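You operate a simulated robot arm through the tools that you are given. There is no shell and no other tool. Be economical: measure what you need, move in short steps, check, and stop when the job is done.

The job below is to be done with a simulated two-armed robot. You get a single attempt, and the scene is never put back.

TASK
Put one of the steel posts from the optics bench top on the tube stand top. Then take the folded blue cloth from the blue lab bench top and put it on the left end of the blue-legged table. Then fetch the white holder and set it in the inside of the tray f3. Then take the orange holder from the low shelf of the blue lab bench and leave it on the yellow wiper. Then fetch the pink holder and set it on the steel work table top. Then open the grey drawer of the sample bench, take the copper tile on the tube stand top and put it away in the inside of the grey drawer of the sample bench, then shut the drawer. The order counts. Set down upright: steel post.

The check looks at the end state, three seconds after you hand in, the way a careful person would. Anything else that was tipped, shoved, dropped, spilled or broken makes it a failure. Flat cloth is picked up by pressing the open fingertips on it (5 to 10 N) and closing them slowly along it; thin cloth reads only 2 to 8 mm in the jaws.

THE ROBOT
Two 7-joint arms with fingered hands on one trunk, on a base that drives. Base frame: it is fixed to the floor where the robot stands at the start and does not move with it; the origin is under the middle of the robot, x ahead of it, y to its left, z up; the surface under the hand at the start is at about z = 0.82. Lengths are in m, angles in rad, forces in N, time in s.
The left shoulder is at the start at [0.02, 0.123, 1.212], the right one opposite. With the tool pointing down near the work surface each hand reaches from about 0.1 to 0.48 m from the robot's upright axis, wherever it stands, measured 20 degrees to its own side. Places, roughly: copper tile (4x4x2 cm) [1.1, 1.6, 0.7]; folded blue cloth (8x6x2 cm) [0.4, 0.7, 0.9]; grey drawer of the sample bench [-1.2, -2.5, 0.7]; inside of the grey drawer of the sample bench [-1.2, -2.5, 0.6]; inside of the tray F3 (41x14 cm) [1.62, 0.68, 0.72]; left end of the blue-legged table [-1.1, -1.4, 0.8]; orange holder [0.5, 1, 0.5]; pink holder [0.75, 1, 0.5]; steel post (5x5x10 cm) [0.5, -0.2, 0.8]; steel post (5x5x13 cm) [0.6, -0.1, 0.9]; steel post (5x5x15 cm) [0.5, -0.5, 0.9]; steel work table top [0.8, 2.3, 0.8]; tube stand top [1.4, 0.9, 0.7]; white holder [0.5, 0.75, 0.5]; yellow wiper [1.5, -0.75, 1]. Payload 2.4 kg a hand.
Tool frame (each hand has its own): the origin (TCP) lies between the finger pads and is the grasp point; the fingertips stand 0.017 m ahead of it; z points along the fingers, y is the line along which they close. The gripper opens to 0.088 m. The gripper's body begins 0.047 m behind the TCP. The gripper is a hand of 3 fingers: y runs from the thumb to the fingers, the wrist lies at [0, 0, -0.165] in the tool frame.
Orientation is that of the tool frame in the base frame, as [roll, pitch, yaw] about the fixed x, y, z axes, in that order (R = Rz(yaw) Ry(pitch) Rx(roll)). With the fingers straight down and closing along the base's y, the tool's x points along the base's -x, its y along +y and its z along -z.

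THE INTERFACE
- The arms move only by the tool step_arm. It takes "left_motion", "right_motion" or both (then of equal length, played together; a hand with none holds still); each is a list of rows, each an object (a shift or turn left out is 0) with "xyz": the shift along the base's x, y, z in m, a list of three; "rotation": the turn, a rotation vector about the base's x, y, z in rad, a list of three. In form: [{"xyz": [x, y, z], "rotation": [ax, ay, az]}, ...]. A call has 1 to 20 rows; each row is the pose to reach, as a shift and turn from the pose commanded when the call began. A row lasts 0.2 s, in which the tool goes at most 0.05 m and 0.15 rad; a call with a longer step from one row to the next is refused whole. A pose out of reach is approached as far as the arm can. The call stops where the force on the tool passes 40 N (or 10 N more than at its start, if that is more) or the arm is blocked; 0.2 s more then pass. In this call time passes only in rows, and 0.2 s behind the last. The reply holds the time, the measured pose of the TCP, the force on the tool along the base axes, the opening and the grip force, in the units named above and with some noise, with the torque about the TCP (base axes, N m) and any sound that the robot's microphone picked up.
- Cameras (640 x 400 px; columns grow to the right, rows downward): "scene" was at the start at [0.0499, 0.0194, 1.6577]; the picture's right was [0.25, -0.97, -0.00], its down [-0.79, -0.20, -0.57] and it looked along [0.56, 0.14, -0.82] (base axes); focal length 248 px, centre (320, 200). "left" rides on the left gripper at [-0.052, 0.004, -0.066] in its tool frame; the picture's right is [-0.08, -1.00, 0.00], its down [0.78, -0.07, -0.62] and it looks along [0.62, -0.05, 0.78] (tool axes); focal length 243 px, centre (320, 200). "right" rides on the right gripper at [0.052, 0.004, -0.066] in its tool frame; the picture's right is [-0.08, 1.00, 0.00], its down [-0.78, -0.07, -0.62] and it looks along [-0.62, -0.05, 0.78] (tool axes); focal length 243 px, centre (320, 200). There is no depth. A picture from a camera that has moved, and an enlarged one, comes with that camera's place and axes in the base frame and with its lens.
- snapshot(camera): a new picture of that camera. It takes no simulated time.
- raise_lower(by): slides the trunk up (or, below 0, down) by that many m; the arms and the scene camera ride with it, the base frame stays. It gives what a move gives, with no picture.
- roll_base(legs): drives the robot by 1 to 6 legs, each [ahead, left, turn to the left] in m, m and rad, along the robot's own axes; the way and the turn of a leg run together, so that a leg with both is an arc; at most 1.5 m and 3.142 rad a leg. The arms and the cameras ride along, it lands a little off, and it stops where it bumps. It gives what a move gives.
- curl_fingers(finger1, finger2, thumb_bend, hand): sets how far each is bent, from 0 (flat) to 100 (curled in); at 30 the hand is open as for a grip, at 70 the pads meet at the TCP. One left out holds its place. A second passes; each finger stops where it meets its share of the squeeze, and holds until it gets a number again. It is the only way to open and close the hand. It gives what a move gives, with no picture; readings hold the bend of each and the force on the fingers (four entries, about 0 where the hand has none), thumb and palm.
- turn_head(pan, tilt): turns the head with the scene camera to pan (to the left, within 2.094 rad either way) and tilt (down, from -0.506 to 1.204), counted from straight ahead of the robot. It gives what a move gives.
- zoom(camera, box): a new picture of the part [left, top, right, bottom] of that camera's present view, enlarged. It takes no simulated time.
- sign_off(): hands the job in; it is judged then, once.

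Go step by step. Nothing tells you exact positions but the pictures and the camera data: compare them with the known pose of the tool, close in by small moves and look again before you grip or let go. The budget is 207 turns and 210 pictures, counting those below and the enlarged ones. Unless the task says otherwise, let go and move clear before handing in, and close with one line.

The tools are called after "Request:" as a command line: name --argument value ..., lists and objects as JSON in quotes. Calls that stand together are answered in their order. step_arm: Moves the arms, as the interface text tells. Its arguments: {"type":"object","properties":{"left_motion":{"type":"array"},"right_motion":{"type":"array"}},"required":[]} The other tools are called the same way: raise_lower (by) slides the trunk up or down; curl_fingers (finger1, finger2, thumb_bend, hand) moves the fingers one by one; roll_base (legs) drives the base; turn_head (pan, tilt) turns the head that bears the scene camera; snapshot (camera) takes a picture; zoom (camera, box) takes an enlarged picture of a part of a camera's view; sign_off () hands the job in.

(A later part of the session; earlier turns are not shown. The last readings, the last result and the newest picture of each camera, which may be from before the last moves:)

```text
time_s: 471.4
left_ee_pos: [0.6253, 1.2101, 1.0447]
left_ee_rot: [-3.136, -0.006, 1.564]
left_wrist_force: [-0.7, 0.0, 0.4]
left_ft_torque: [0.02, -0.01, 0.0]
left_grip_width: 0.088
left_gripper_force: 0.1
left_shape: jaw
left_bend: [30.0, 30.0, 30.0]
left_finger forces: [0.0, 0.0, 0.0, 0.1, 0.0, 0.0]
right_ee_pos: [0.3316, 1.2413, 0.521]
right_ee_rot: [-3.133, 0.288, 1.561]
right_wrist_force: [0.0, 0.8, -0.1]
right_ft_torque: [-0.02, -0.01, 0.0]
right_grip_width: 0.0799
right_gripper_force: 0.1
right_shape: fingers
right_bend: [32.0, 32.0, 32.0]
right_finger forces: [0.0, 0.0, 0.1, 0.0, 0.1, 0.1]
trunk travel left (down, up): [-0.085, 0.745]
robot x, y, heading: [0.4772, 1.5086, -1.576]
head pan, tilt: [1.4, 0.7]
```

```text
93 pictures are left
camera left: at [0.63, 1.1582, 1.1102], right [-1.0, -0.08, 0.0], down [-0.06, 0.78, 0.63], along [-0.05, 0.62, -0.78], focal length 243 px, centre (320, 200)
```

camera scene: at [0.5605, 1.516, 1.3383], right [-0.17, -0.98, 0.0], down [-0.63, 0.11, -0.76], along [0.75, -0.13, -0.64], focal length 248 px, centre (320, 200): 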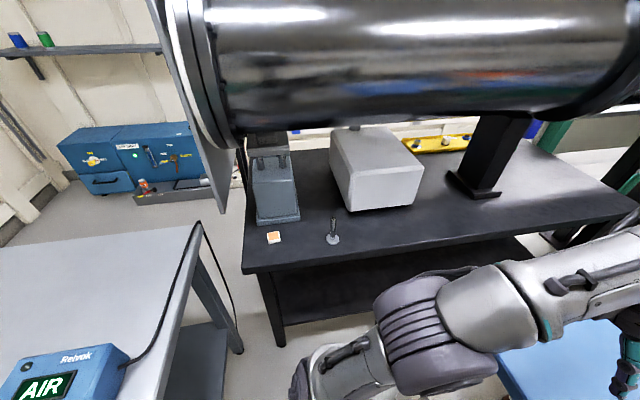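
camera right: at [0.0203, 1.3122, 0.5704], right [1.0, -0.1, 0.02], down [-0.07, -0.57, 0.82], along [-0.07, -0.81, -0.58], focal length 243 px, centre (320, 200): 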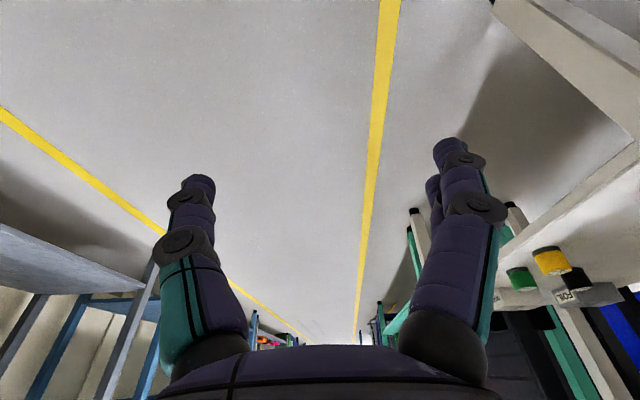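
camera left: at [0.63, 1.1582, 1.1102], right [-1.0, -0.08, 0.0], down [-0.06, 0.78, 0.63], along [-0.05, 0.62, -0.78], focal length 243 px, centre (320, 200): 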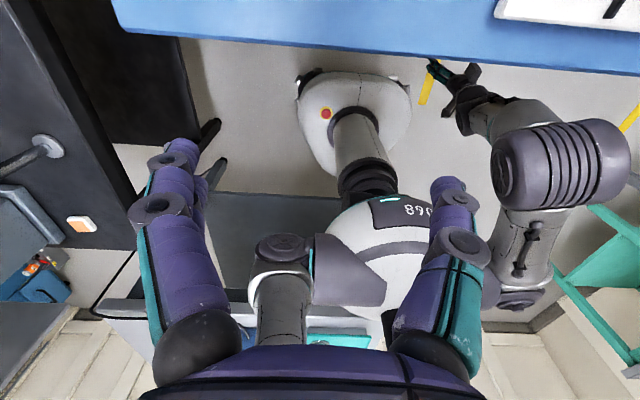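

Request:
step_arm --left_motion '[{"xyz": [0, 0.035, 0]}, {"xyz": [0, 0.07, -0.02]}, {"xyz": [0, 0.075, -0.065]}, {"xyz": [0, 0.075, -0.11]}, {"xyz": [0, 0.075, -0.155]}, {"xyz": [0, 0.075, -0.2]}, {"xyz": [0, 0.075, -0.245]}, {"xyz": [0, 0.075, -0.29]}, {"xyz": [0, 0.075, -0.335]}, {"xyz": [0, 0.075, -0.38]}, {"xyz": [0, 0.075, -0.425]}, {"xyz": [0, 0.075, -0.47]}, {"xyz": [0, 0.075, -0.515]}]'

Request:
step_arm --left_motion '[{"xyz": [0, 0, 0], "rotation": [-0.13, 0, 0]}, {"xyz": [0, 0, 0], "rotation": [-0.27, 0, 0]}]'

Request:
snapshot --camera "left"

Request:
snapshot --camera "right"

```text
time_s: 474.2
left_ee_pos: [0.6249, 1.2836, 0.5286]
left_ee_rot: [-3.137, -0.006, 1.564]
left_wrist_force: [0.1, 0.0, -0.3]
left_ft_torque: [0.04, 0.0, 0.04]
left_grip_width: 0.0879
left_gripper_force: 0.1
left_shape: jaw
left_bend: [30.0, 30.0, 30.0]
left_finger forces: [0.0, 0.0, 0.0, 0.1, 0.0, 0.0]
left hand out of reach, approached as far as the arm can: row 1, 2, 3, 4, 5, 6, 7
right_ee_pos: [0.3322, 1.2416, 0.5219]
right_ee_rot: [-3.132, 0.287, 1.561]
right_wrist_force: [-0.4, 0.2, -0.1]
right_ft_torque: [0.04, 0.03, -0.01]
right_grip_width: 0.0797
right_gripper_force: 0.0
right_shape: fingers
right_bend: [32.0, 32.0, 32.0]
right_finger forces: [0.0, 0.0, 0.0, 0.1, 0.1, 0.0]
trunk travel left (down, up): [-0.085, 0.745]
robot x, y, heading: [0.4756, 1.5098, -1.574]
head pan, tilt: [1.4, 0.7]
```

```text
time_s: 474.8
left_ee_pos: [0.6247, 1.2851, 0.5291]
left_ee_rot: [-3.14, 0.267, 1.564]
left_wrist_force: [-0.2, -0.2, -0.1]
left_ft_torque: [0.01, 0.0, -0.02]
left_grip_width: 0.0879
left_gripper_force: 0.1
left_shape: jaw
left_bend: [30.0, 30.0, 30.0]
left_finger forces: [0.0, 0.0, 0.0, 0.0, 0.0, 0.0]
right_ee_pos: [0.331, 1.2415, 0.5218]
right_ee_rot: [-3.134, 0.287, 1.559]
right_wrist_force: [-0.5, 0.6, 0.5]
right_ft_torque: [0.02, 0.01, 0.01]
right_grip_width: 0.0796
right_gripper_force: 0.1
right_shape: fingers
right_bend: [32.0, 32.0, 32.0]
right_finger forces: [0.0, 0.1, 0.0, 0.1, 0.1, 0.0]
trunk travel left (down, up): [-0.085, 0.745]
robot x, y, heading: [0.4768, 1.5109, -1.572]
head pan, tilt: [1.4, 0.7]
```

```text
92 pictures are left
camera left: at [0.63, 1.2523, 0.6072], right [-1.0, -0.07, 0.03], down [-0.06, 0.92, 0.39], along [-0.05, 0.39, -0.92], focal length 243 px, centre (320, 200)
```

left: 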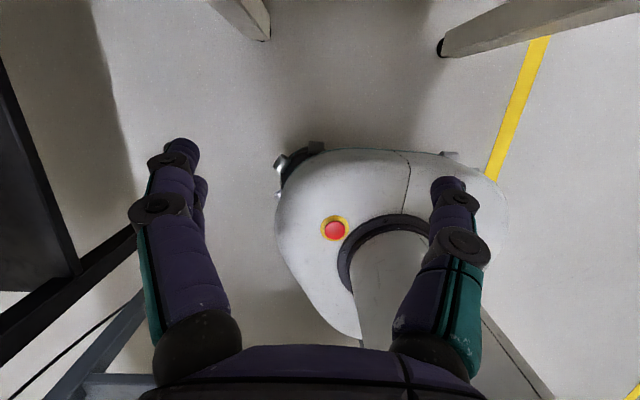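

```text
91 pictures are left
camera right: at [0.3369, 1.3103, 0.5704], right [1.0, -0.09, 0.02], down [-0.07, -0.57, 0.82], along [-0.07, -0.81, -0.58], focal length 243 px, centre (320, 200)
```

right: 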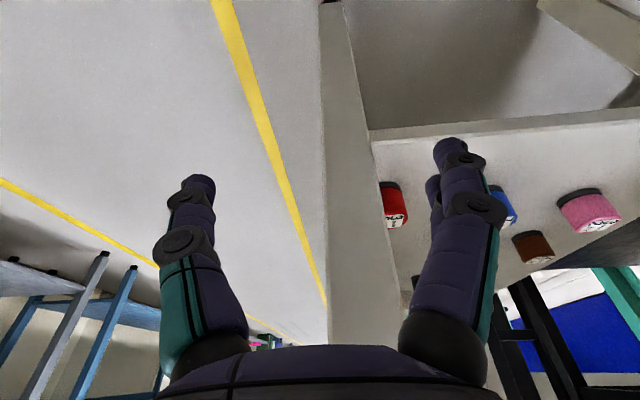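

From the right camera pink is at about [0.63, 1.042]. I slide the left hand in under the bench top at z≈0.50 toward it.

Request:
step_arm --left_motion '[{"xyz": [0, -0.03, -0.02]}, {"xyz": [0.002, -0.075, -0.03]}, {"xyz": [0.003, -0.12, -0.03]}, {"xyz": [0.003, -0.165, -0.03]}, {"xyz": [0.003, -0.2, -0.03]}]'

Request:
snapshot --camera "left"

Request:
snapshot --camera "right"

```text
time_s: 476.0
left_ee_pos: [0.6231, 1.0842, 0.5014]
left_ee_rot: [-3.139, 0.266, 1.558]
left_wrist_force: [0.2, 0.9, -0.6]
left_ft_torque: [0.01, -0.01, 0.01]
left_grip_width: 0.0878
left_gripper_force: 0.0
left_shape: jaw
left_bend: [30.0, 30.0, 30.0]
left_finger forces: [0.1, 0.1, 0.0, 0.0, 0.1, 0.1]
right_ee_pos: [0.3288, 1.2426, 0.5217]
right_ee_rot: [-3.135, 0.289, 1.555]
right_wrist_force: [-0.2, 0.1, 0.0]
right_ft_torque: [0.01, 0.03, 0.02]
right_grip_width: 0.0797
right_gripper_force: 0.1
right_shape: fingers
right_bend: [32.0, 32.0, 32.0]
right_finger forces: [0.0, 0.0, 0.1, 0.1, 0.1, 0.1]
trunk travel left (down, up): [-0.085, 0.745]
robot x, y, heading: [0.4771, 1.5092, -1.574]
head pan, tilt: [1.4, 0.7]
```

```text
90 pictures are left
camera left: at [0.6278, 1.0519, 0.5791], right [-1.0, -0.07, 0.03], down [-0.05, 0.92, 0.39], along [-0.05, 0.39, -0.92], focal length 243 px, centre (320, 200)
```

left: 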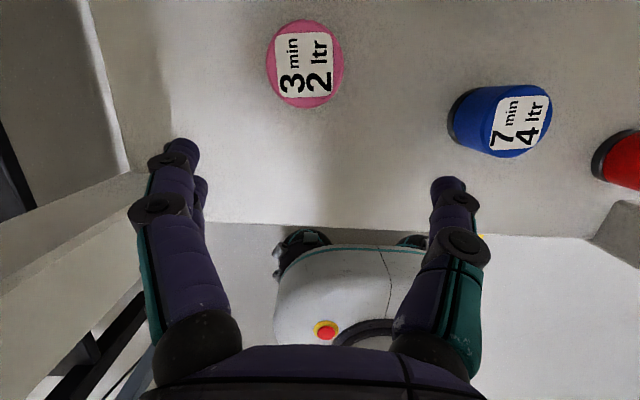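

```text
89 pictures are left
camera right: at [0.3345, 1.3113, 0.5707], right [0.99, -0.1, 0.02], down [-0.07, -0.57, 0.82], along [-0.07, -0.81, -0.58], focal length 243 px, centre (320, 200)
```

right: 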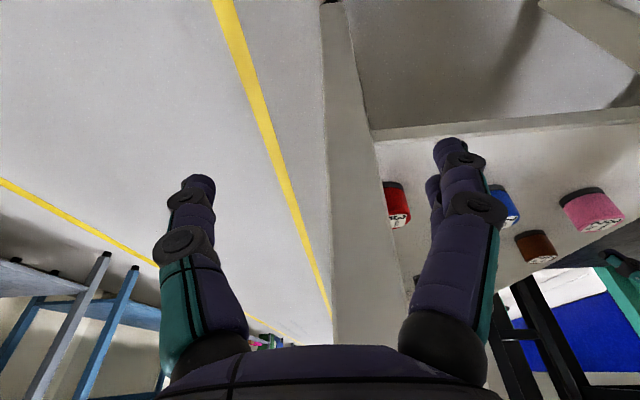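

Pink's top is at [0.634, 1.038]. I centre over it and lower.

Request:
step_arm --left_motion '[{"xyz": [0.006, -0.025, 0]}, {"xyz": [0.01, -0.045, -0.01]}, {"xyz": [0.01, -0.045, -0.04]}]'

Request:
snapshot --camera "left"

```text
time_s: 476.8
left_ee_pos: [0.6373, 1.0493, 0.4791]
left_ee_rot: [-3.14, 0.263, 1.564]
left_wrist_force: [-0.8, -0.6, 0.0]
left_ft_torque: [0.0, 0.03, -0.02]
left_grip_width: 0.0879
left_gripper_force: 0.0
left_shape: jaw
left_bend: [30.0, 30.0, 30.0]
left_finger forces: [0.0, 0.0, 0.1, 0.1, 0.0, 0.0]
left hand out of reach, approached as far as the arm can: row 3
right_ee_pos: [0.3319, 1.2415, 0.5216]
right_ee_rot: [-3.133, 0.287, 1.56]
right_wrist_force: [-0.3, 0.1, 0.5]
right_ft_torque: [-0.02, 0.0, 0.01]
right_grip_width: 0.0802
right_gripper_force: 0.1
right_shape: fingers
right_bend: [32.0, 32.0, 32.0]
right_finger forces: [0.0, 0.0, 0.0, 0.0, 0.0, 0.1]
trunk travel left (down, up): [-0.085, 0.745]
robot x, y, heading: [0.4765, 1.511, -1.575]
head pan, tilt: [1.4, 0.7]
```

```text
88 pictures are left
camera left: at [0.6421, 1.0164, 0.5565], right [-1.0, -0.07, 0.02], down [-0.06, 0.92, 0.4], along [-0.05, 0.39, -0.92], focal length 243 px, centre (320, 200)
```

left: 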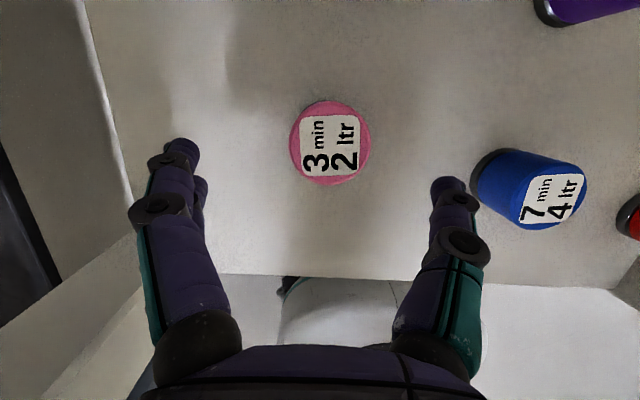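

I roll 1.3 cm on and lower with the trunk.

Request:
roll_base --legs '[[0.013, -0.004, 0]]'

Request:
raise_lower --by -0.035

Request:
snapshot --camera "left"

```text
time_s: 477.6
left_ee_pos: [0.6321, 1.0351, 0.4791]
left_ee_rot: [-3.138, 0.263, 1.564]
left_wrist_force: [-0.5, -0.4, 0.3]
left_ft_torque: [0.0, -0.02, -0.01]
left_grip_width: 0.0878
left_gripper_force: 0.0
left_shape: jaw
left_bend: [30.0, 30.0, 30.0]
left_finger forces: [0.0, 0.1, 0.1, 0.0, 0.1, 0.0]
right_ee_pos: [0.3276, 1.2287, 0.5215]
right_ee_rot: [-3.133, 0.288, 1.561]
right_wrist_force: [-1.0, -0.1, -1.1]
right_ft_torque: [-0.02, 0.02, 0.03]
right_grip_width: 0.0798
right_gripper_force: 0.0
right_shape: fingers
right_bend: [32.0, 32.0, 32.0]
right_finger forces: [0.1, 0.0, 0.0, 0.0, 0.0, 0.0]
trunk travel left (down, up): [-0.085, 0.745]
robot x, y, heading: [0.4714, 1.4991, -1.575]
head pan, tilt: [1.4, 0.7]
```

```text
time_s: 478.4
left_ee_pos: [0.6331, 1.0363, 0.4439]
left_ee_rot: [-3.137, 0.264, 1.562]
left_wrist_force: [-0.1, 0.3, 0.4]
left_ft_torque: [0.03, 0.01, 0.04]
left_grip_width: 0.0878
left_gripper_force: 0.1
left_shape: jaw
left_bend: [30.0, 30.0, 30.0]
left_finger forces: [0.0, 0.0, 0.0, 0.0, 0.1, 0.1]
right_ee_pos: [0.3272, 1.2281, 0.4871]
right_ee_rot: [-3.132, 0.286, 1.559]
right_wrist_force: [-0.2, 0.4, -0.3]
right_ft_torque: [0.01, 0.01, 0.02]
right_grip_width: 0.0801
right_gripper_force: 0.0
right_shape: fingers
right_bend: [32.0, 32.0, 32.0]
right_finger forces: [0.0, 0.0, 0.0, 0.1, 0.1, 0.0]
trunk travel left (down, up): [-0.05, 0.78]
robot x, y, heading: [0.4776, 1.4952, -1.573]
head pan, tilt: [1.4, 0.7]
```

```text
87 pictures are left
camera left: at [0.6378, 1.0032, 0.522], right [-1.0, -0.07, 0.02], down [-0.06, 0.92, 0.4], along [-0.05, 0.39, -0.92], focal length 243 px, centre (320, 200)
```

left: 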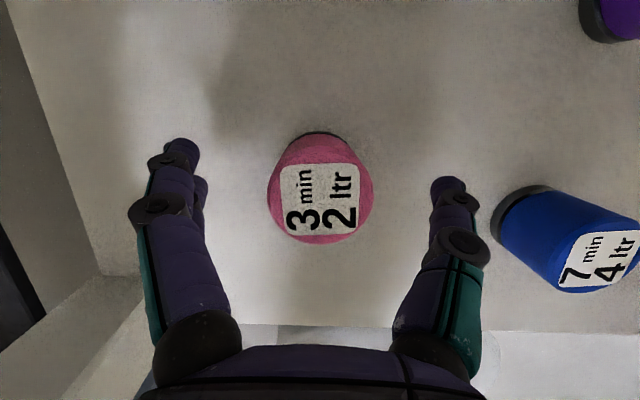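

Centred. Last 1.7 cm down, then close.

Request:
raise_lower --by -0.017

Request:
curl_fingers --hand "left" --finger1 58 --finger2 58 --thumb_bend 58

Request:
curl_fingers --hand "left" --finger1 72 --finger2 72 --thumb_bend 72

Request:
snapshot --camera "left"

```text
time_s: 479.0
left_ee_pos: [0.6329, 1.036, 0.4266]
left_ee_rot: [-3.139, 0.263, 1.563]
left_wrist_force: [1.2, 0.6, 0.4]
left_ft_torque: [-0.03, 0.05, 0.02]
left_grip_width: 0.0881
left_gripper_force: 0.0
left_shape: jaw
left_bend: [30.0, 30.0, 30.0]
left_finger forces: [0.0, 0.0, 0.0, 0.0, 0.1, 0.0]
right_ee_pos: [0.3277, 1.2286, 0.4695]
right_ee_rot: [-3.135, 0.285, 1.56]
right_wrist_force: [0.0, 0.3, 0.0]
right_ft_torque: [0.05, -0.03, 0.02]
right_grip_width: 0.0799
right_gripper_force: 0.1
right_shape: fingers
right_bend: [32.0, 32.0, 32.0]
right_finger forces: [0.1, 0.0, 0.1, 0.1, 0.0, 0.0]
trunk travel left (down, up): [-0.033, 0.797]
robot x, y, heading: [0.4744, 1.4969, -1.582]
head pan, tilt: [1.4, 0.7]
```

```text
time_s: 480.0
left_ee_pos: [0.6327, 1.0359, 0.4275]
left_ee_rot: [-3.138, 0.263, 1.562]
left_wrist_force: [-0.2, -0.3, -0.1]
left_ft_torque: [-0.02, -0.02, 0.01]
left_grip_width: 0.0287
left_gripper_force: 1.7
left_shape: fingers
left_bend: [56.0, 53.0, 55.0]
left_finger forces: [0.2, 1.6, 0.1, 0.0, 1.8, 0.1]
right_ee_pos: [0.3281, 1.2285, 0.4698]
right_ee_rot: [-3.133, 0.286, 1.559]
right_wrist_force: [-0.6, -1.2, -0.8]
right_ft_torque: [0.0, -0.02, 0.03]
right_grip_width: 0.0799
right_gripper_force: 0.2
right_shape: fingers
right_bend: [32.0, 32.0, 32.0]
right_finger forces: [0.0, 0.0, 0.0, 0.0, 0.0, 0.0]
trunk travel left (down, up): [-0.033, 0.797]
robot x, y, heading: [0.4731, 1.4964, -1.576]
head pan, tilt: [1.4, 0.7]
```

```text
time_s: 481.0
left_ee_pos: [0.6333, 1.0357, 0.4285]
left_ee_rot: [-3.139, 0.264, 1.564]
left_wrist_force: [0.5, -0.2, -0.1]
left_ft_torque: [-0.01, 0.05, 0.02]
left_grip_width: 0.0242
left_gripper_force: 11.6
left_shape: fingers
left_bend: [62.0, 57.0, 62.0]
left_finger forces: [4.5, 7.1, 0.1, 0.0, 11.4, 0.1]
right_ee_pos: [0.3271, 1.2287, 0.4684]
right_ee_rot: [-3.132, 0.286, 1.562]
right_wrist_force: [0.8, -0.1, -0.1]
right_ft_torque: [0.01, 0.01, 0.01]
right_grip_width: 0.08
right_gripper_force: 0.1
right_shape: fingers
right_bend: [32.0, 32.0, 32.0]
right_finger forces: [0.0, 0.0, 0.0, 0.0, 0.1, 0.0]
trunk travel left (down, up): [-0.033, 0.797]
robot x, y, heading: [0.4691, 1.4958, -1.57]
head pan, tilt: [1.4, 0.7]
```

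```text
86 pictures are left
camera left: at [0.6378, 1.0032, 0.5049], right [-1.0, -0.07, 0.02], down [-0.06, 0.92, 0.4], along [-0.05, 0.39, -0.92], focal length 243 px, centre (320, 200)
```

left: 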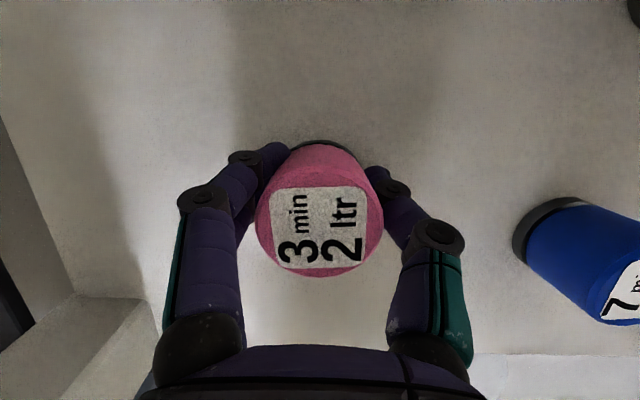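

The pads sit a bit off the holder's centre; I open, shift 1 cm toward me and regrip.

Request:
curl_fingers --hand "left" --finger1 42 --finger2 42 --thumb_bend 42

Request:
step_arm --left_motion '[{"xyz": [0.001, 0.01, 0]}]'

Request:
curl_fingers --hand "left" --finger1 60 --finger2 60 --thumb_bend 60

Request:
snapshot --camera "left"

```text
time_s: 482.0
left_ee_pos: [0.6324, 1.0349, 0.427]
left_ee_rot: [-3.139, 0.263, 1.563]
left_wrist_force: [-0.1, 0.7, -0.4]
left_ft_torque: [0.05, 0.0, 0.03]
left_grip_width: 0.0576
left_gripper_force: 0.2
left_shape: fingers
left_bend: [42.0, 42.0, 42.0]
left_finger forces: [0.0, 0.0, 0.0, 0.1, 0.0, 0.0]
right_ee_pos: [0.3266, 1.2289, 0.4704]
right_ee_rot: [-3.133, 0.287, 1.56]
right_wrist_force: [0.6, -0.1, 0.3]
right_ft_torque: [0.0, -0.01, 0.02]
right_grip_width: 0.0798
right_gripper_force: 0.0
right_shape: fingers
right_bend: [32.0, 32.0, 32.0]
right_finger forces: [0.1, 0.0, 0.1, 0.0, 0.1, 0.1]
trunk travel left (down, up): [-0.033, 0.797]
robot x, y, heading: [0.4806, 1.4987, -1.573]
head pan, tilt: [1.4, 0.7]
```

```text
time_s: 482.4
left_ee_pos: [0.6335, 1.0452, 0.4274]
left_ee_rot: [-3.139, 0.266, 1.563]
left_wrist_force: [-0.2, 0.1, -0.2]
left_ft_torque: [0.0, -0.02, -0.02]
left_grip_width: 0.0574
left_gripper_force: 0.1
left_shape: fingers
left_bend: [42.0, 42.0, 42.0]
left_finger forces: [0.1, 0.0, 0.1, 0.0, 0.1, 0.1]
right_ee_pos: [0.3279, 1.2285, 0.4692]
right_ee_rot: [-3.132, 0.287, 1.56]
right_wrist_force: [0.1, 0.2, 0.4]
right_ft_torque: [0.01, 0.03, 0.02]
right_grip_width: 0.08
right_gripper_force: 0.1
right_shape: fingers
right_bend: [32.0, 32.0, 32.0]
right_finger forces: [0.0, 0.0, 0.0, 0.0, 0.0, 0.1]
trunk travel left (down, up): [-0.033, 0.797]
robot x, y, heading: [0.4734, 1.4972, -1.574]
head pan, tilt: [1.4, 0.7]
```

```text
time_s: 483.4
left_ee_pos: [0.6333, 1.0448, 0.4288]
left_ee_rot: [-3.14, 0.263, 1.564]
left_wrist_force: [0.6, 0.7, -0.1]
left_ft_torque: [0.02, 0.02, 0.03]
left_grip_width: 0.0315
left_gripper_force: 4.0
left_shape: fingers
left_bend: [54.0, 55.0, 56.0]
left_finger forces: [2.1, 1.5, 0.0, 0.0, 3.8, 0.1]
right_ee_pos: [0.3274, 1.2278, 0.4691]
right_ee_rot: [-3.133, 0.284, 1.56]
right_wrist_force: [-0.1, 0.2, -0.8]
right_ft_torque: [0.01, 0.0, 0.02]
right_grip_width: 0.0796
right_gripper_force: 0.1
right_shape: fingers
right_bend: [32.0, 32.0, 32.0]
right_finger forces: [0.1, 0.0, 0.0, 0.0, 0.0, 0.1]
trunk travel left (down, up): [-0.033, 0.797]
robot x, y, heading: [0.4747, 1.496, -1.573]
head pan, tilt: [1.4, 0.7]
```

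```text
85 pictures are left
camera left: at [0.6386, 1.0132, 0.5051], right [-1.0, -0.07, 0.02], down [-0.06, 0.92, 0.4], along [-0.05, 0.39, -0.92], focal length 243 px, centre (320, 200)
```

left: 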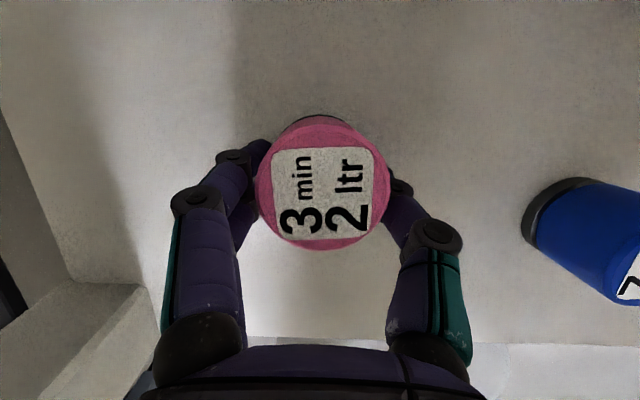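

A proper centred grip now. I squeeze, lift 3.5 cm and draw it out.

Request:
curl_fingers --hand "left" --finger1 74 --finger2 74 --thumb_bend 74

Request:
step_arm --left_motion '[{"xyz": [0, 0, 0.02]}, {"xyz": [0, 0.005, 0.04]}, {"xyz": [0, 0.045, 0.045]}, {"xyz": [0, 0.09, 0.045]}, {"xyz": [0, 0.135, 0.045]}, {"xyz": [0, 0.18, 0.045]}, {"xyz": [0, 0.225, 0.045]}]'

Request:
snapshot --camera "left"

Request:
snapshot --camera "right"

```text
time_s: 484.4
left_ee_pos: [0.6336, 1.0456, 0.4276]
left_ee_rot: [-3.141, 0.264, 1.565]
left_wrist_force: [0.9, -1.0, -0.1]
left_ft_torque: [0.01, 0.03, 0.02]
left_grip_width: 0.0294
left_gripper_force: 15.0
left_shape: fingers
left_bend: [62.0, 63.0, 61.0]
left_finger forces: [7.7, 6.9, 0.1, 0.0, 14.6, 0.0]
right_ee_pos: [0.3268, 1.2288, 0.4698]
right_ee_rot: [-3.134, 0.286, 1.558]
right_wrist_force: [0.3, -0.6, -0.8]
right_ft_torque: [0.0, -0.03, 0.04]
right_grip_width: 0.0802
right_gripper_force: 0.0
right_shape: fingers
right_bend: [32.0, 32.0, 32.0]
right_finger forces: [0.0, 0.0, 0.1, 0.0, 0.0, 0.0]
trunk travel left (down, up): [-0.033, 0.797]
robot x, y, heading: [0.4738, 1.4942, -1.575]
head pan, tilt: [1.4, 0.7]
```

```text
time_s: 486.0
left_ee_pos: [0.6332, 1.2714, 0.4732]
left_ee_rot: [-3.14, 0.265, 1.562]
left_wrist_force: [0.2, 0.4, -1.0]
left_ft_torque: [0.01, -0.01, -0.02]
left_grip_width: 0.0288
left_gripper_force: 14.0
left_shape: fingers
left_bend: [63.0, 65.0, 61.0]
left_finger forces: [7.5, 6.5, 0.0, 0.1, 13.8, 0.0]
right_ee_pos: [0.3272, 1.2282, 0.4692]
right_ee_rot: [-3.132, 0.286, 1.562]
right_wrist_force: [1.0, -0.1, 0.3]
right_ft_torque: [0.0, -0.01, -0.01]
right_grip_width: 0.0799
right_gripper_force: 0.1
right_shape: fingers
right_bend: [32.0, 32.0, 32.0]
right_finger forces: [0.0, 0.0, 0.0, 0.0, 0.0, 0.1]
trunk travel left (down, up): [-0.033, 0.797]
robot x, y, heading: [0.4734, 1.5033, -1.572]
head pan, tilt: [1.4, 0.7]
```

```text
84 pictures are left
camera left: at [0.6382, 1.2387, 0.5506], right [-1.0, -0.07, 0.03], down [-0.06, 0.92, 0.4], along [-0.05, 0.39, -0.92], focal length 243 px, centre (320, 200)
```

left: 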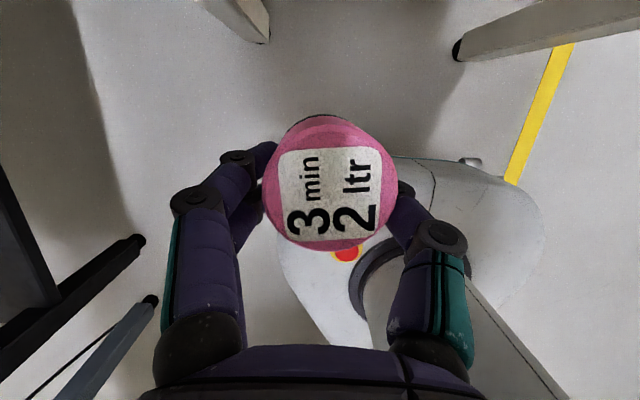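

```text
83 pictures are left
camera right: at [0.3329, 1.2972, 0.5184], right [1.0, -0.09, 0.02], down [-0.07, -0.57, 0.82], along [-0.07, -0.81, -0.58], focal length 243 px, centre (320, 200)
```

right: 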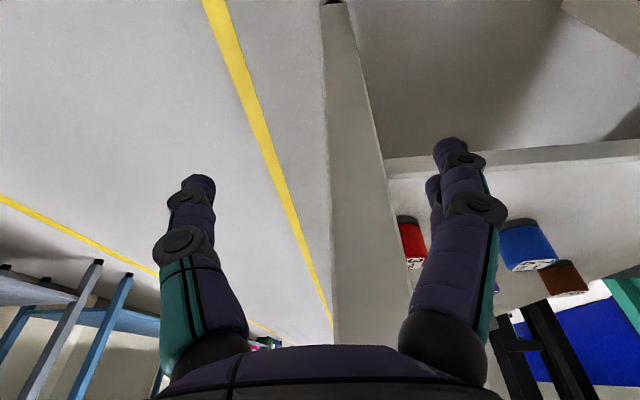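

Pink is out. I strafe back to the aisle, raise the trunk and drive to the steel table's far side corridor.

Request:
roll_base --legs '[[-0.02, -0.8, 0]]'

Request:
raise_lower --by 0.4

Request:
raise_lower --by 0.3

Request:
roll_base --legs '[[-0.8, 0, 0], [-0.79, 0, 0], [0, 1.12, 0]]'

Request:
turn_head --pan 0.1 --tilt 0.95

Request:
snapshot --camera "scene"

Request:
snapshot --camera "right"

```text
time_s: 490.3
left_ee_pos: [-0.1689, 1.2939, 0.473]
left_ee_rot: [-3.138, 0.263, 1.563]
left_wrist_force: [0.0, 0.4, -1.7]
left_ft_torque: [0.02, -0.01, 0.04]
left_grip_width: 0.0289
left_gripper_force: 13.8
left_shape: fingers
left_bend: [63.0, 65.0, 61.0]
left_finger forces: [7.5, 6.6, 0.0, 0.0, 13.8, 0.0]
right_ee_pos: [-0.476, 1.2517, 0.4696]
right_ee_rot: [-3.134, 0.286, 1.558]
right_wrist_force: [0.0, -0.3, 0.9]
right_ft_torque: [0.0, -0.01, -0.02]
right_grip_width: 0.08
right_gripper_force: 0.0
right_shape: fingers
right_bend: [32.0, 32.0, 32.0]
right_finger forces: [0.1, 0.1, 0.0, 0.0, 0.0, 0.0]
trunk travel left (down, up): [-0.033, 0.797]
robot x, y, heading: [-0.3287, 1.5205, -1.57]
head pan, tilt: [1.4, 0.7]
```

```text
time_s: 494.2
left_ee_pos: [-0.1684, 1.2934, 0.8733]
left_ee_rot: [-3.138, 0.263, 1.564]
left_wrist_force: [0.6, -0.5, -1.1]
left_ft_torque: [0.02, 0.02, 0.02]
left_grip_width: 0.0288
left_gripper_force: 14.2
left_shape: fingers
left_bend: [63.0, 65.0, 61.0]
left_finger forces: [7.5, 6.5, 0.0, 0.0, 13.8, 0.0]
right_ee_pos: [-0.4747, 1.2513, 0.8698]
right_ee_rot: [-3.134, 0.285, 1.558]
right_wrist_force: [0.1, 0.0, -0.2]
right_ft_torque: [0.02, 0.02, -0.01]
right_grip_width: 0.0799
right_gripper_force: 0.1
right_shape: fingers
right_bend: [32.0, 32.0, 32.0]
right_finger forces: [0.1, 0.1, 0.0, 0.0, 0.1, 0.1]
trunk travel left (down, up): [-0.433, 0.397]
robot x, y, heading: [-0.3289, 1.5178, -1.578]
head pan, tilt: [1.4, 0.7]
```

```text
time_s: 497.2
left_ee_pos: [-0.1686, 1.2944, 1.1725]
left_ee_rot: [-3.136, 0.265, 1.565]
left_wrist_force: [-0.9, -0.3, -1.8]
left_ft_torque: [0.01, -0.02, 0.0]
left_grip_width: 0.0289
left_gripper_force: 14.2
left_shape: fingers
left_bend: [63.0, 65.0, 61.0]
left_finger forces: [7.5, 6.5, 0.1, 0.1, 13.9, 0.1]
right_ee_pos: [-0.4761, 1.2501, 1.1704]
right_ee_rot: [-3.133, 0.288, 1.56]
right_wrist_force: [-0.6, 0.0, 0.1]
right_ft_torque: [0.0, 0.0, -0.03]
right_grip_width: 0.08
right_gripper_force: 0.1
right_shape: fingers
right_bend: [32.0, 32.0, 32.0]
right_finger forces: [0.1, 0.1, 0.0, 0.0, 0.1, 0.0]
trunk travel left (down, up): [-0.733, 0.097]
robot x, y, heading: [-0.3269, 1.5174, -1.572]
head pan, tilt: [1.4, 0.7]
```

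```text
time_s: 510.7
left_ee_pos: [0.9646, 2.8702, 1.1715]
left_ee_rot: [-3.138, 0.264, 1.552]
left_wrist_force: [-0.3, -0.9, -0.6]
left_ft_torque: [0.04, 0.03, 0.02]
left_grip_width: 0.0287
left_gripper_force: 14.0
left_shape: fingers
left_bend: [63.0, 65.0, 61.0]
left_finger forces: [7.5, 6.4, 0.0, 0.0, 13.8, 0.1]
right_ee_pos: [0.657, 2.8309, 1.1689]
right_ee_rot: [-3.133, 0.287, 1.547]
right_wrist_force: [-0.6, 0.0, 0.6]
right_ft_torque: [0.0, 0.01, 0.01]
right_grip_width: 0.0799
right_gripper_force: 0.1
right_shape: fingers
right_bend: [32.0, 32.0, 32.0]
right_finger forces: [0.0, 0.0, 0.1, 0.0, 0.0, 0.1]
trunk travel left (down, up): [-0.733, 0.097]
robot x, y, heading: [0.8064, 3.0968, -1.586]
head pan, tilt: [1.4, 0.7]
```

```text
time_s: 512.1
left_ee_pos: [0.9639, 2.8724, 1.1733]
left_ee_rot: [-3.138, 0.264, 1.552]
left_wrist_force: [-0.1, -0.2, -1.4]
left_ft_torque: [0.0, 0.01, -0.03]
left_grip_width: 0.029
left_gripper_force: 13.8
left_shape: fingers
left_bend: [63.0, 65.0, 61.0]
left_finger forces: [7.5, 6.5, 0.0, 0.1, 13.7, 0.0]
right_ee_pos: [0.6577, 2.8314, 1.168]
right_ee_rot: [-3.133, 0.286, 1.549]
right_wrist_force: [-0.7, 0.4, -0.4]
right_ft_torque: [0.0, 0.03, -0.03]
right_grip_width: 0.0801
right_gripper_force: 0.1
right_shape: fingers
right_bend: [32.0, 32.0, 32.0]
right_finger forces: [0.1, 0.0, 0.1, 0.1, 0.1, 0.1]
trunk travel left (down, up): [-0.733, 0.097]
robot x, y, heading: [0.8034, 3.101, -1.591]
head pan, tilt: [0.099, 0.949]
```

```text
82 pictures are left
camera scene: at [0.8129, 3.0469, 1.9665], right [-1.0, -0.09, 0.0], down [-0.07, 0.81, -0.58], along [0.05, -0.58, -0.81], focal length 248 px, centre (320, 200)
```

scene: 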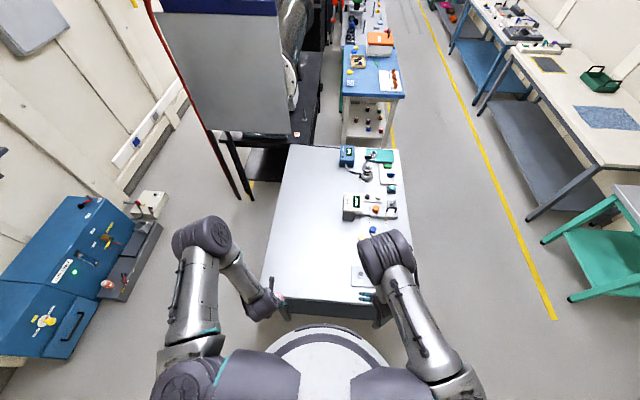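

```text
81 pictures are left
camera right: at [0.6641, 2.9007, 1.2185], right [0.99, -0.11, 0.02], down [-0.07, -0.57, 0.82], along [-0.08, -0.81, -0.58], focal length 243 px, centre (320, 200)
```

right: 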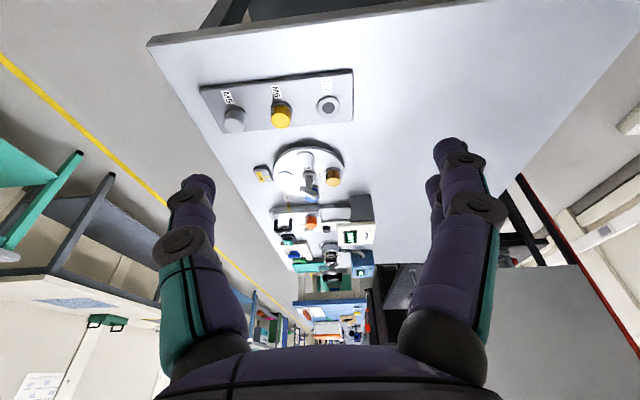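

The table's far-left corner area around [0.95, 2.62] is bare. I raise the right hand out of the way and extend the left one over the spot.

Request:
step_arm --left_motion '[{"xyz": [0, -0.04, 0]}, {"xyz": [0, -0.08, 0]}, {"xyz": [0, -0.12, 0]}, {"xyz": [0, -0.16, 0]}, {"xyz": [0, -0.2, 0]}, {"xyz": [0, -0.23, 0]}]' --right_motion '[{"xyz": [0, 0.01, 0.04]}, {"xyz": [0, 0.02, 0.08]}, {"xyz": [0, 0.03, 0.12]}, {"xyz": [0, 0.03, 0.16]}, {"xyz": [0, 0.03, 0.2]}, {"xyz": [0, 0.03, 0.24]}]'

Request:
raise_lower --by -0.25

Request:
snapshot --camera "left"

Request:
snapshot --camera "scene"

```text
time_s: 513.5
left_ee_pos: [0.9651, 2.6404, 1.1739]
left_ee_rot: [-3.138, 0.263, 1.55]
left_wrist_force: [-0.3, 0.6, -1.5]
left_ft_torque: [-0.01, -0.01, -0.01]
left_grip_width: 0.0283
left_gripper_force: 13.7
left_shape: fingers
left_bend: [63.0, 66.0, 61.0]
left_finger forces: [7.2, 6.2, 0.0, 0.0, 13.2, 0.0]
right_ee_pos: [0.6607, 2.8508, 1.4013]
right_ee_rot: [-3.132, 0.286, 1.548]
right_wrist_force: [-0.5, 0.5, -0.1]
right_ft_torque: [0.02, -0.04, -0.03]
right_grip_width: 0.0799
right_gripper_force: 0.1
right_shape: fingers
right_bend: [32.0, 32.0, 32.0]
right_finger forces: [0.0, 0.0, 0.0, 0.1, 0.1, 0.1]
right hand out of reach, approached as far as the arm can: row 4, 5, 6
trunk travel left (down, up): [-0.733, 0.097]
robot x, y, heading: [0.8089, 3.102, -1.59]
head pan, tilt: [0.099, 0.949]
```

```text
time_s: 516.1
left_ee_pos: [0.9642, 2.6403, 0.9241]
left_ee_rot: [-3.139, 0.263, 1.55]
left_wrist_force: [-0.7, 0.5, 0.3]
left_ft_torque: [-0.01, -0.01, -0.01]
left_grip_width: 0.0284
left_gripper_force: 13.5
left_shape: fingers
left_bend: [63.0, 66.0, 61.0]
left_finger forces: [7.2, 6.2, 0.0, 0.0, 13.2, 0.0]
right_ee_pos: [0.6609, 2.8497, 1.1509]
right_ee_rot: [-3.133, 0.285, 1.548]
right_wrist_force: [0.3, 0.6, -0.1]
right_ft_torque: [-0.03, -0.02, -0.01]
right_grip_width: 0.0798
right_gripper_force: 0.1
right_shape: fingers
right_bend: [32.0, 32.0, 32.0]
right_finger forces: [0.0, 0.0, 0.0, 0.0, 0.0, 0.0]
trunk travel left (down, up): [-0.483, 0.347]
robot x, y, heading: [0.811, 3.0973, -1.587]
head pan, tilt: [0.099, 0.949]
```

```text
80 pictures are left
camera left: at [0.9691, 2.6083, 1.0017], right [-1.0, -0.06, 0.02], down [-0.05, 0.92, 0.4], along [-0.05, 0.39, -0.92], focal length 243 px, centre (320, 200)
```

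left: 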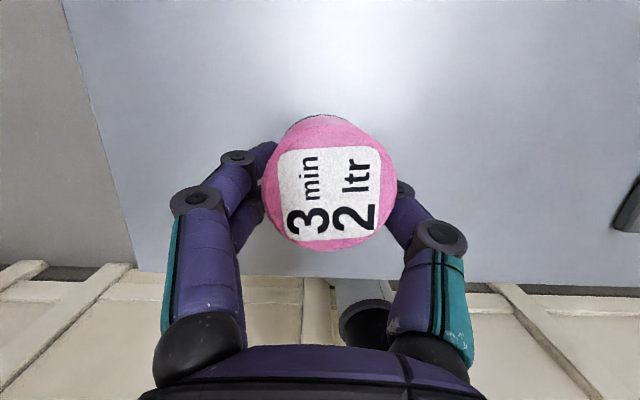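

```text
79 pictures are left
camera scene: at [0.8127, 3.047, 1.7165], right [-1.0, -0.08, 0.0], down [-0.07, 0.81, -0.58], along [0.05, -0.58, -0.81], focal length 248 px, centre (320, 200)
```

scene: 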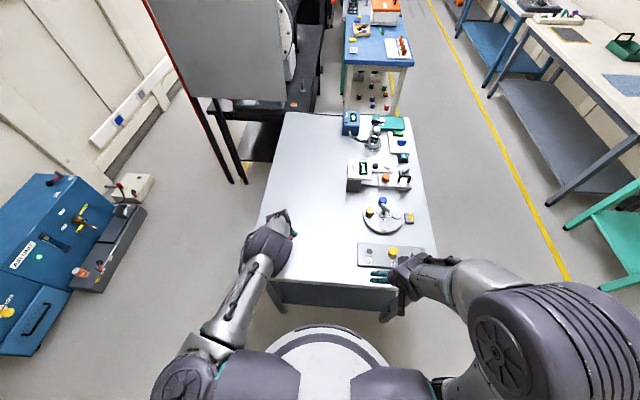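

Request:
raise_lower --by -0.07

Request:
raise_lower --by -0.012

Request:
raise_lower --by -0.008

Request:
raise_lower --by -0.006

Request:
snapshot --camera "left"

```text
time_s: 517.2
left_ee_pos: [0.9641, 2.6405, 0.854]
left_ee_rot: [-3.139, 0.263, 1.551]
left_wrist_force: [0.1, -1.1, -0.7]
left_ft_torque: [0.0, 0.0, 0.01]
left_grip_width: 0.0285
left_gripper_force: 13.1
left_shape: fingers
left_bend: [63.0, 66.0, 61.0]
left_finger forces: [7.2, 6.2, 0.0, 0.0, 13.1, 0.0]
right_ee_pos: [0.6617, 2.8502, 1.0807]
right_ee_rot: [-3.132, 0.285, 1.549]
right_wrist_force: [0.0, -0.7, -0.2]
right_ft_torque: [0.0, -0.03, -0.01]
right_grip_width: 0.0799
right_gripper_force: 0.0
right_shape: fingers
right_bend: [32.0, 32.0, 32.0]
right_finger forces: [0.0, 0.0, 0.1, 0.1, 0.0, 0.1]
trunk travel left (down, up): [-0.413, 0.417]
robot x, y, heading: [0.8048, 3.0977, -1.585]
head pan, tilt: [0.099, 0.949]
```

```text
time_s: 517.8
left_ee_pos: [0.9655, 2.6401, 0.8455]
left_ee_rot: [-3.139, 0.269, 1.552]
left_wrist_force: [1.7, 1.8, 20.6]
left_ft_torque: [-0.05, 0.06, -0.04]
left_grip_width: 0.0284
left_gripper_force: 15.6
left_shape: fingers
left_bend: [66.0, 68.0, 63.0]
left_finger forces: [8.7, 8.1, 0.0, 0.1, 15.1, 0.0]
right_ee_pos: [0.6605, 2.8509, 1.0707]
right_ee_rot: [-3.135, 0.287, 1.55]
right_wrist_force: [0.4, 0.5, 0.2]
right_ft_torque: [-0.01, 0.01, -0.02]
right_grip_width: 0.0796
right_gripper_force: 0.1
right_shape: fingers
right_bend: [32.0, 32.0, 32.0]
right_finger forces: [0.0, 0.1, 0.1, 0.0, 0.1, 0.1]
trunk travel left (down, up): [-0.401, 0.429]
robot x, y, heading: [0.8058, 3.1014, -1.586]
head pan, tilt: [0.099, 0.949]
```

```text
time_s: 518.2
left_ee_pos: [0.966, 2.6395, 0.8397]
left_ee_rot: [3.141, 0.273, 1.552]
left_wrist_force: [0.9, 5.9, 20.3]
left_ft_torque: [0.09, -0.08, 0.01]
left_grip_width: 0.0294
left_gripper_force: 18.8
left_shape: fingers
left_bend: [67.0, 72.0, 63.0]
left_finger forces: [7.4, 14.8, 0.0, 0.0, 15.6, 0.0]
right_ee_pos: [0.6605, 2.8505, 1.0643]
right_ee_rot: [-3.135, 0.287, 1.548]
right_wrist_force: [0.3, 0.4, 0.3]
right_ft_torque: [0.04, 0.0, 0.0]
right_grip_width: 0.0797
right_gripper_force: 0.0
right_shape: fingers
right_bend: [32.0, 32.0, 32.0]
right_finger forces: [0.0, 0.0, 0.0, 0.0, 0.0, 0.0]
trunk travel left (down, up): [-0.395, 0.435]
robot x, y, heading: [0.8104, 3.0968, -1.588]
head pan, tilt: [0.099, 0.949]
stopped: the force on the tool passed its limit at 47 N (the readings are from after the stop); the commanded pose is now the measured one
```

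```text
time_s: 518.6
left_ee_pos: [0.9659, 2.6358, 0.8407]
left_ee_rot: [3.14, 0.282, 1.55]
left_wrist_force: [1.6, 7.4, 23.4]
left_ft_torque: [0.09, 0.01, -0.01]
left_grip_width: 0.0293
left_gripper_force: 21.3
left_shape: fingers
left_bend: [67.0, 72.0, 63.0]
left_finger forces: [7.6, 16.6, 0.0, 0.1, 18.1, 0.1]
right_ee_pos: [0.6598, 2.8512, 1.0615]
right_ee_rot: [-3.134, 0.288, 1.548]
right_wrist_force: [0.3, 0.0, -0.1]
right_ft_torque: [-0.01, 0.02, 0.02]
right_grip_width: 0.0799
right_gripper_force: 0.1
right_shape: fingers
right_bend: [32.0, 32.0, 32.0]
right_finger forces: [0.0, 0.0, 0.0, 0.0, 0.0, 0.0]
trunk travel left (down, up): [-0.392, 0.438]
robot x, y, heading: [0.8077, 3.096, -1.585]
head pan, tilt: [0.099, 0.949]
stopped: the force on the tool passed its limit at 46 N (the readings are from after the stop); the commanded pose is now the measured one
```

```text
78 pictures are left
camera left: at [0.9701, 2.6053, 0.9183], right [-1.0, -0.06, 0.02], down [-0.05, 0.92, 0.38], along [-0.04, 0.38, -0.93], focal length 243 px, centre (320, 200)
```

left: 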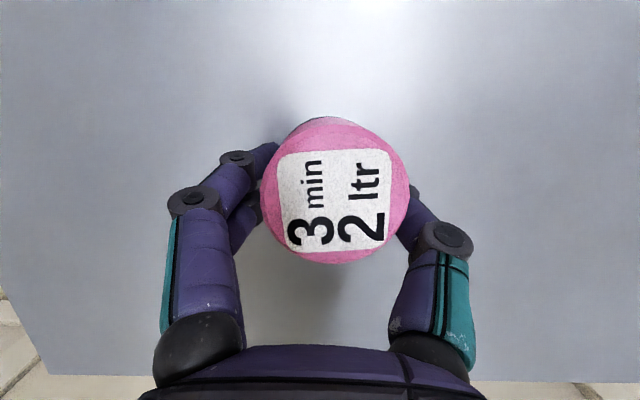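

It rests on the table (a bit over-pressed); I relieve the pressure, then open and lift.

Request:
raise_lower --by 0.006

Request:
curl_fingers --hand "left" --finger1 48 --finger2 48 --thumb_bend 48

Request:
curl_fingers --hand "left" --finger1 30 --finger2 30 --thumb_bend 30

Request:
snapshot --camera "left"

```text
time_s: 519.2
left_ee_pos: [0.9658, 2.6376, 0.843]
left_ee_rot: [3.14, 0.278, 1.552]
left_wrist_force: [-0.2, 0.8, -0.1]
left_ft_torque: [-0.01, 0.01, 0.01]
left_grip_width: 0.0298
left_gripper_force: 13.6
left_shape: fingers
left_bend: [66.0, 69.0, 62.0]
left_finger forces: [7.4, 6.6, 0.0, 0.1, 13.5, 0.0]
right_ee_pos: [0.6612, 2.8485, 1.0647]
right_ee_rot: [-3.133, 0.288, 1.549]
right_wrist_force: [0.5, 0.1, -0.3]
right_ft_torque: [-0.01, 0.0, -0.01]
right_grip_width: 0.0801
right_gripper_force: 0.1
right_shape: fingers
right_bend: [32.0, 32.0, 32.0]
right_finger forces: [0.0, 0.1, 0.0, 0.1, 0.0, 0.1]
trunk travel left (down, up): [-0.398, 0.432]
robot x, y, heading: [0.807, 3.097, -1.586]
head pan, tilt: [0.099, 0.949]
```

```text
time_s: 520.2
left_ee_pos: [0.9645, 2.6362, 0.8438]
left_ee_rot: [3.14, 0.279, 1.553]
left_wrist_force: [0.8, -0.8, -0.6]
left_ft_torque: [0.0, -0.01, 0.01]
left_grip_width: 0.044
left_gripper_force: 0.0
left_shape: fingers
left_bend: [48.0, 48.0, 48.0]
left_finger forces: [0.0, 0.0, 0.1, 0.1, 0.0, 0.1]
right_ee_pos: [0.6605, 2.85, 1.0666]
right_ee_rot: [-3.132, 0.286, 1.548]
right_wrist_force: [0.3, 0.4, 1.0]
right_ft_torque: [-0.02, 0.0, 0.01]
right_grip_width: 0.0797
right_gripper_force: 0.1
right_shape: fingers
right_bend: [32.0, 32.0, 32.0]
right_finger forces: [0.1, 0.0, 0.1, 0.0, 0.0, 0.1]
trunk travel left (down, up): [-0.398, 0.432]
robot x, y, heading: [0.8082, 3.1004, -1.583]
head pan, tilt: [0.099, 0.949]
```

```text
time_s: 521.2
left_ee_pos: [0.9657, 2.6367, 0.8442]
left_ee_rot: [3.141, 0.277, 1.551]
left_wrist_force: [-0.2, 0.1, 0.2]
left_ft_torque: [-0.01, -0.01, 0.01]
left_grip_width: 0.0839
left_gripper_force: 0.0
left_shape: fingers
left_bend: [30.0, 30.0, 30.0]
left_finger forces: [0.1, 0.0, 0.0, 0.0, 0.0, 0.0]
right_ee_pos: [0.6614, 2.8489, 1.0663]
right_ee_rot: [-3.132, 0.286, 1.548]
right_wrist_force: [-0.5, 0.4, -0.2]
right_ft_torque: [-0.01, -0.02, 0.0]
right_grip_width: 0.0797
right_gripper_force: 0.1
right_shape: fingers
right_bend: [32.0, 32.0, 32.0]
right_finger forces: [0.0, 0.0, 0.1, 0.1, 0.1, 0.1]
trunk travel left (down, up): [-0.398, 0.432]
robot x, y, heading: [0.8104, 3.097, -1.585]
head pan, tilt: [0.099, 0.949]
```

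```text
77 pictures are left
camera left: at [0.9701, 2.605, 0.9221], right [-1.0, -0.06, 0.02], down [-0.05, 0.92, 0.38], along [-0.04, 0.38, -0.92], focal length 243 px, centre (320, 200)
```

left: 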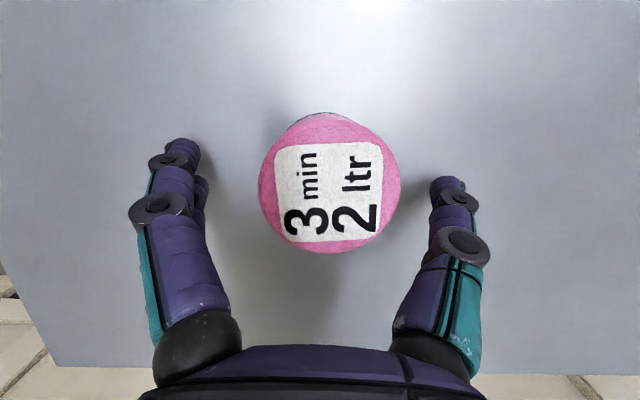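

Pink stands on the table. I lift off and retract, then drive to the sample bench to open the grey drawer first.

Request:
raise_lower --by 0.3

Request:
step_arm --left_motion '[{"xyz": [0, 0.045, 0]}, {"xyz": [0, 0.09, 0]}, {"xyz": [0, 0.135, 0]}, {"xyz": [0, 0.18, 0]}]'

Request:
snapshot --camera "scene"

Request:
roll_base --legs '[[0, -1.12, 0.014], [1.4, 0, 0], [1.4, 0, 0], [1.4, 0, 0]]'

Request:
turn_head --pan -0.6 --tilt 0.6

Request:
snapshot --camera "scene"

```text
time_s: 524.2
left_ee_pos: [0.9663, 2.6352, 1.1435]
left_ee_rot: [3.141, 0.279, 1.552]
left_wrist_force: [-0.3, -0.2, -0.2]
left_ft_torque: [-0.03, 0.01, -0.02]
left_grip_width: 0.0844
left_gripper_force: 0.0
left_shape: fingers
left_bend: [30.0, 30.0, 30.0]
left_finger forces: [0.0, 0.0, 0.0, 0.1, 0.0, 0.0]
right_ee_pos: [0.6607, 2.8489, 1.3648]
right_ee_rot: [-3.132, 0.287, 1.548]
right_wrist_force: [-0.2, -0.2, 0.1]
right_ft_torque: [-0.01, 0.01, -0.01]
right_grip_width: 0.08
right_gripper_force: 0.0
right_shape: fingers
right_bend: [32.0, 32.0, 32.0]
right_finger forces: [0.0, 0.1, 0.0, 0.0, 0.0, 0.1]
trunk travel left (down, up): [-0.698, 0.132]
robot x, y, heading: [0.8058, 3.0975, -1.585]
head pan, tilt: [0.099, 0.949]
```

```text
time_s: 525.2
left_ee_pos: [0.967, 2.8167, 1.1436]
left_ee_rot: [-3.139, 0.279, 1.548]
left_wrist_force: [-1.2, -0.8, 0.6]
left_ft_torque: [0.0, 0.05, 0.0]
left_grip_width: 0.084
left_gripper_force: 0.1
left_shape: fingers
left_bend: [30.0, 30.0, 30.0]
left_finger forces: [0.0, 0.0, 0.0, 0.1, 0.1, 0.0]
right_ee_pos: [0.662, 2.8501, 1.3673]
right_ee_rot: [-3.134, 0.286, 1.547]
right_wrist_force: [1.0, -0.8, -0.6]
right_ft_torque: [0.03, -0.03, 0.01]
right_grip_width: 0.0797
right_gripper_force: 0.1
right_shape: fingers
right_bend: [32.0, 32.0, 32.0]
right_finger forces: [0.0, 0.0, 0.0, 0.1, 0.0, 0.0]
trunk travel left (down, up): [-0.698, 0.132]
robot x, y, heading: [0.8035, 3.0973, -1.582]
head pan, tilt: [0.099, 0.949]
```

```text
76 pictures are left
camera scene: at [0.8134, 3.0478, 1.9315], right [-1.0, -0.09, 0.0], down [-0.07, 0.81, -0.58], along [0.05, -0.58, -0.81], focal length 248 px, centre (320, 200)
```

scene: 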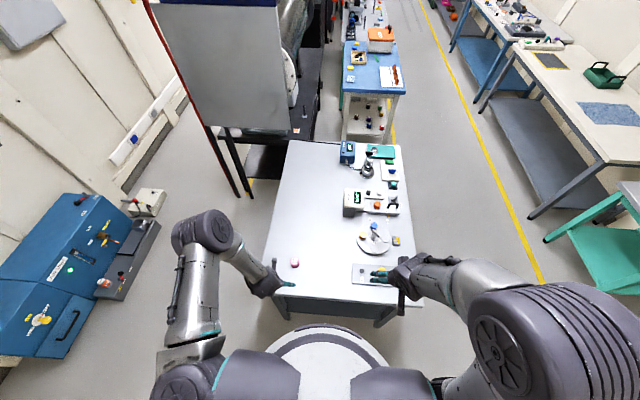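

```text
time_s: 550.9
left_ee_pos: [-0.1448, -1.4124, 1.1445]
left_ee_rot: [-3.14, 0.279, 1.56]
left_wrist_force: [-0.1, -0.2, -0.5]
left_ft_torque: [-0.02, -0.01, -0.04]
left_grip_width: 0.084
left_gripper_force: 0.2
left_shape: fingers
left_bend: [30.0, 30.0, 30.0]
left_finger forces: [0.0, 0.1, 0.0, 0.1, 0.0, 0.0]
right_ee_pos: [-0.4525, -1.3823, 1.3677]
right_ee_rot: [-3.133, 0.285, 1.557]
right_wrist_force: [0.1, 0.0, 0.0]
right_ft_torque: [0.01, 0.01, 0.0]
right_grip_width: 0.0796
right_gripper_force: 0.1
right_shape: fingers
right_bend: [32.0, 32.0, 32.0]
right_finger forces: [0.0, 0.2, 0.0, 0.0, 0.0, 0.1]
trunk travel left (down, up): [-0.698, 0.132]
robot x, y, heading: [-0.3082, -1.1348, -1.579]
head pan, tilt: [0.099, 0.949]
```

```text
time_s: 551.9
left_ee_pos: [-0.1465, -1.4131, 1.1444]
left_ee_rot: [-3.141, 0.278, 1.56]
left_wrist_force: [-1.8, 0.2, -0.6]
left_ft_torque: [-0.01, 0.01, 0.0]
left_grip_width: 0.0843
left_gripper_force: 0.0
left_shape: fingers
left_bend: [30.0, 30.0, 30.0]
left_finger forces: [0.0, 0.0, 0.0, 0.0, 0.0, 0.0]
right_ee_pos: [-0.4526, -1.3832, 1.3664]
right_ee_rot: [-3.133, 0.286, 1.558]
right_wrist_force: [0.3, 1.2, 1.0]
right_ft_torque: [0.01, 0.0, 0.02]
right_grip_width: 0.08
right_gripper_force: 0.0
right_shape: fingers
right_bend: [32.0, 32.0, 32.0]
right_finger forces: [0.0, 0.0, 0.0, 0.1, 0.0, 0.0]
trunk travel left (down, up): [-0.698, 0.132]
robot x, y, heading: [-0.3121, -1.1343, -1.573]
head pan, tilt: [-0.6, 0.6]
```

```text
75 pictures are left
camera scene: at [-0.3593, -1.1842, 1.9599], right [-0.82, 0.57, 0.0], down [0.32, 0.47, -0.82], along [-0.47, -0.68, -0.57], focal length 248 px, centre (320, 200)
```

scene: 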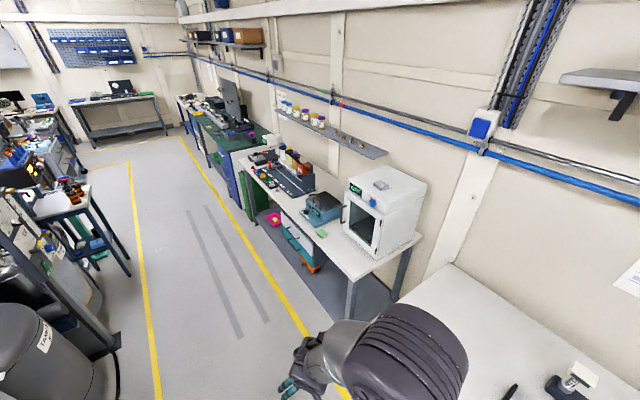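

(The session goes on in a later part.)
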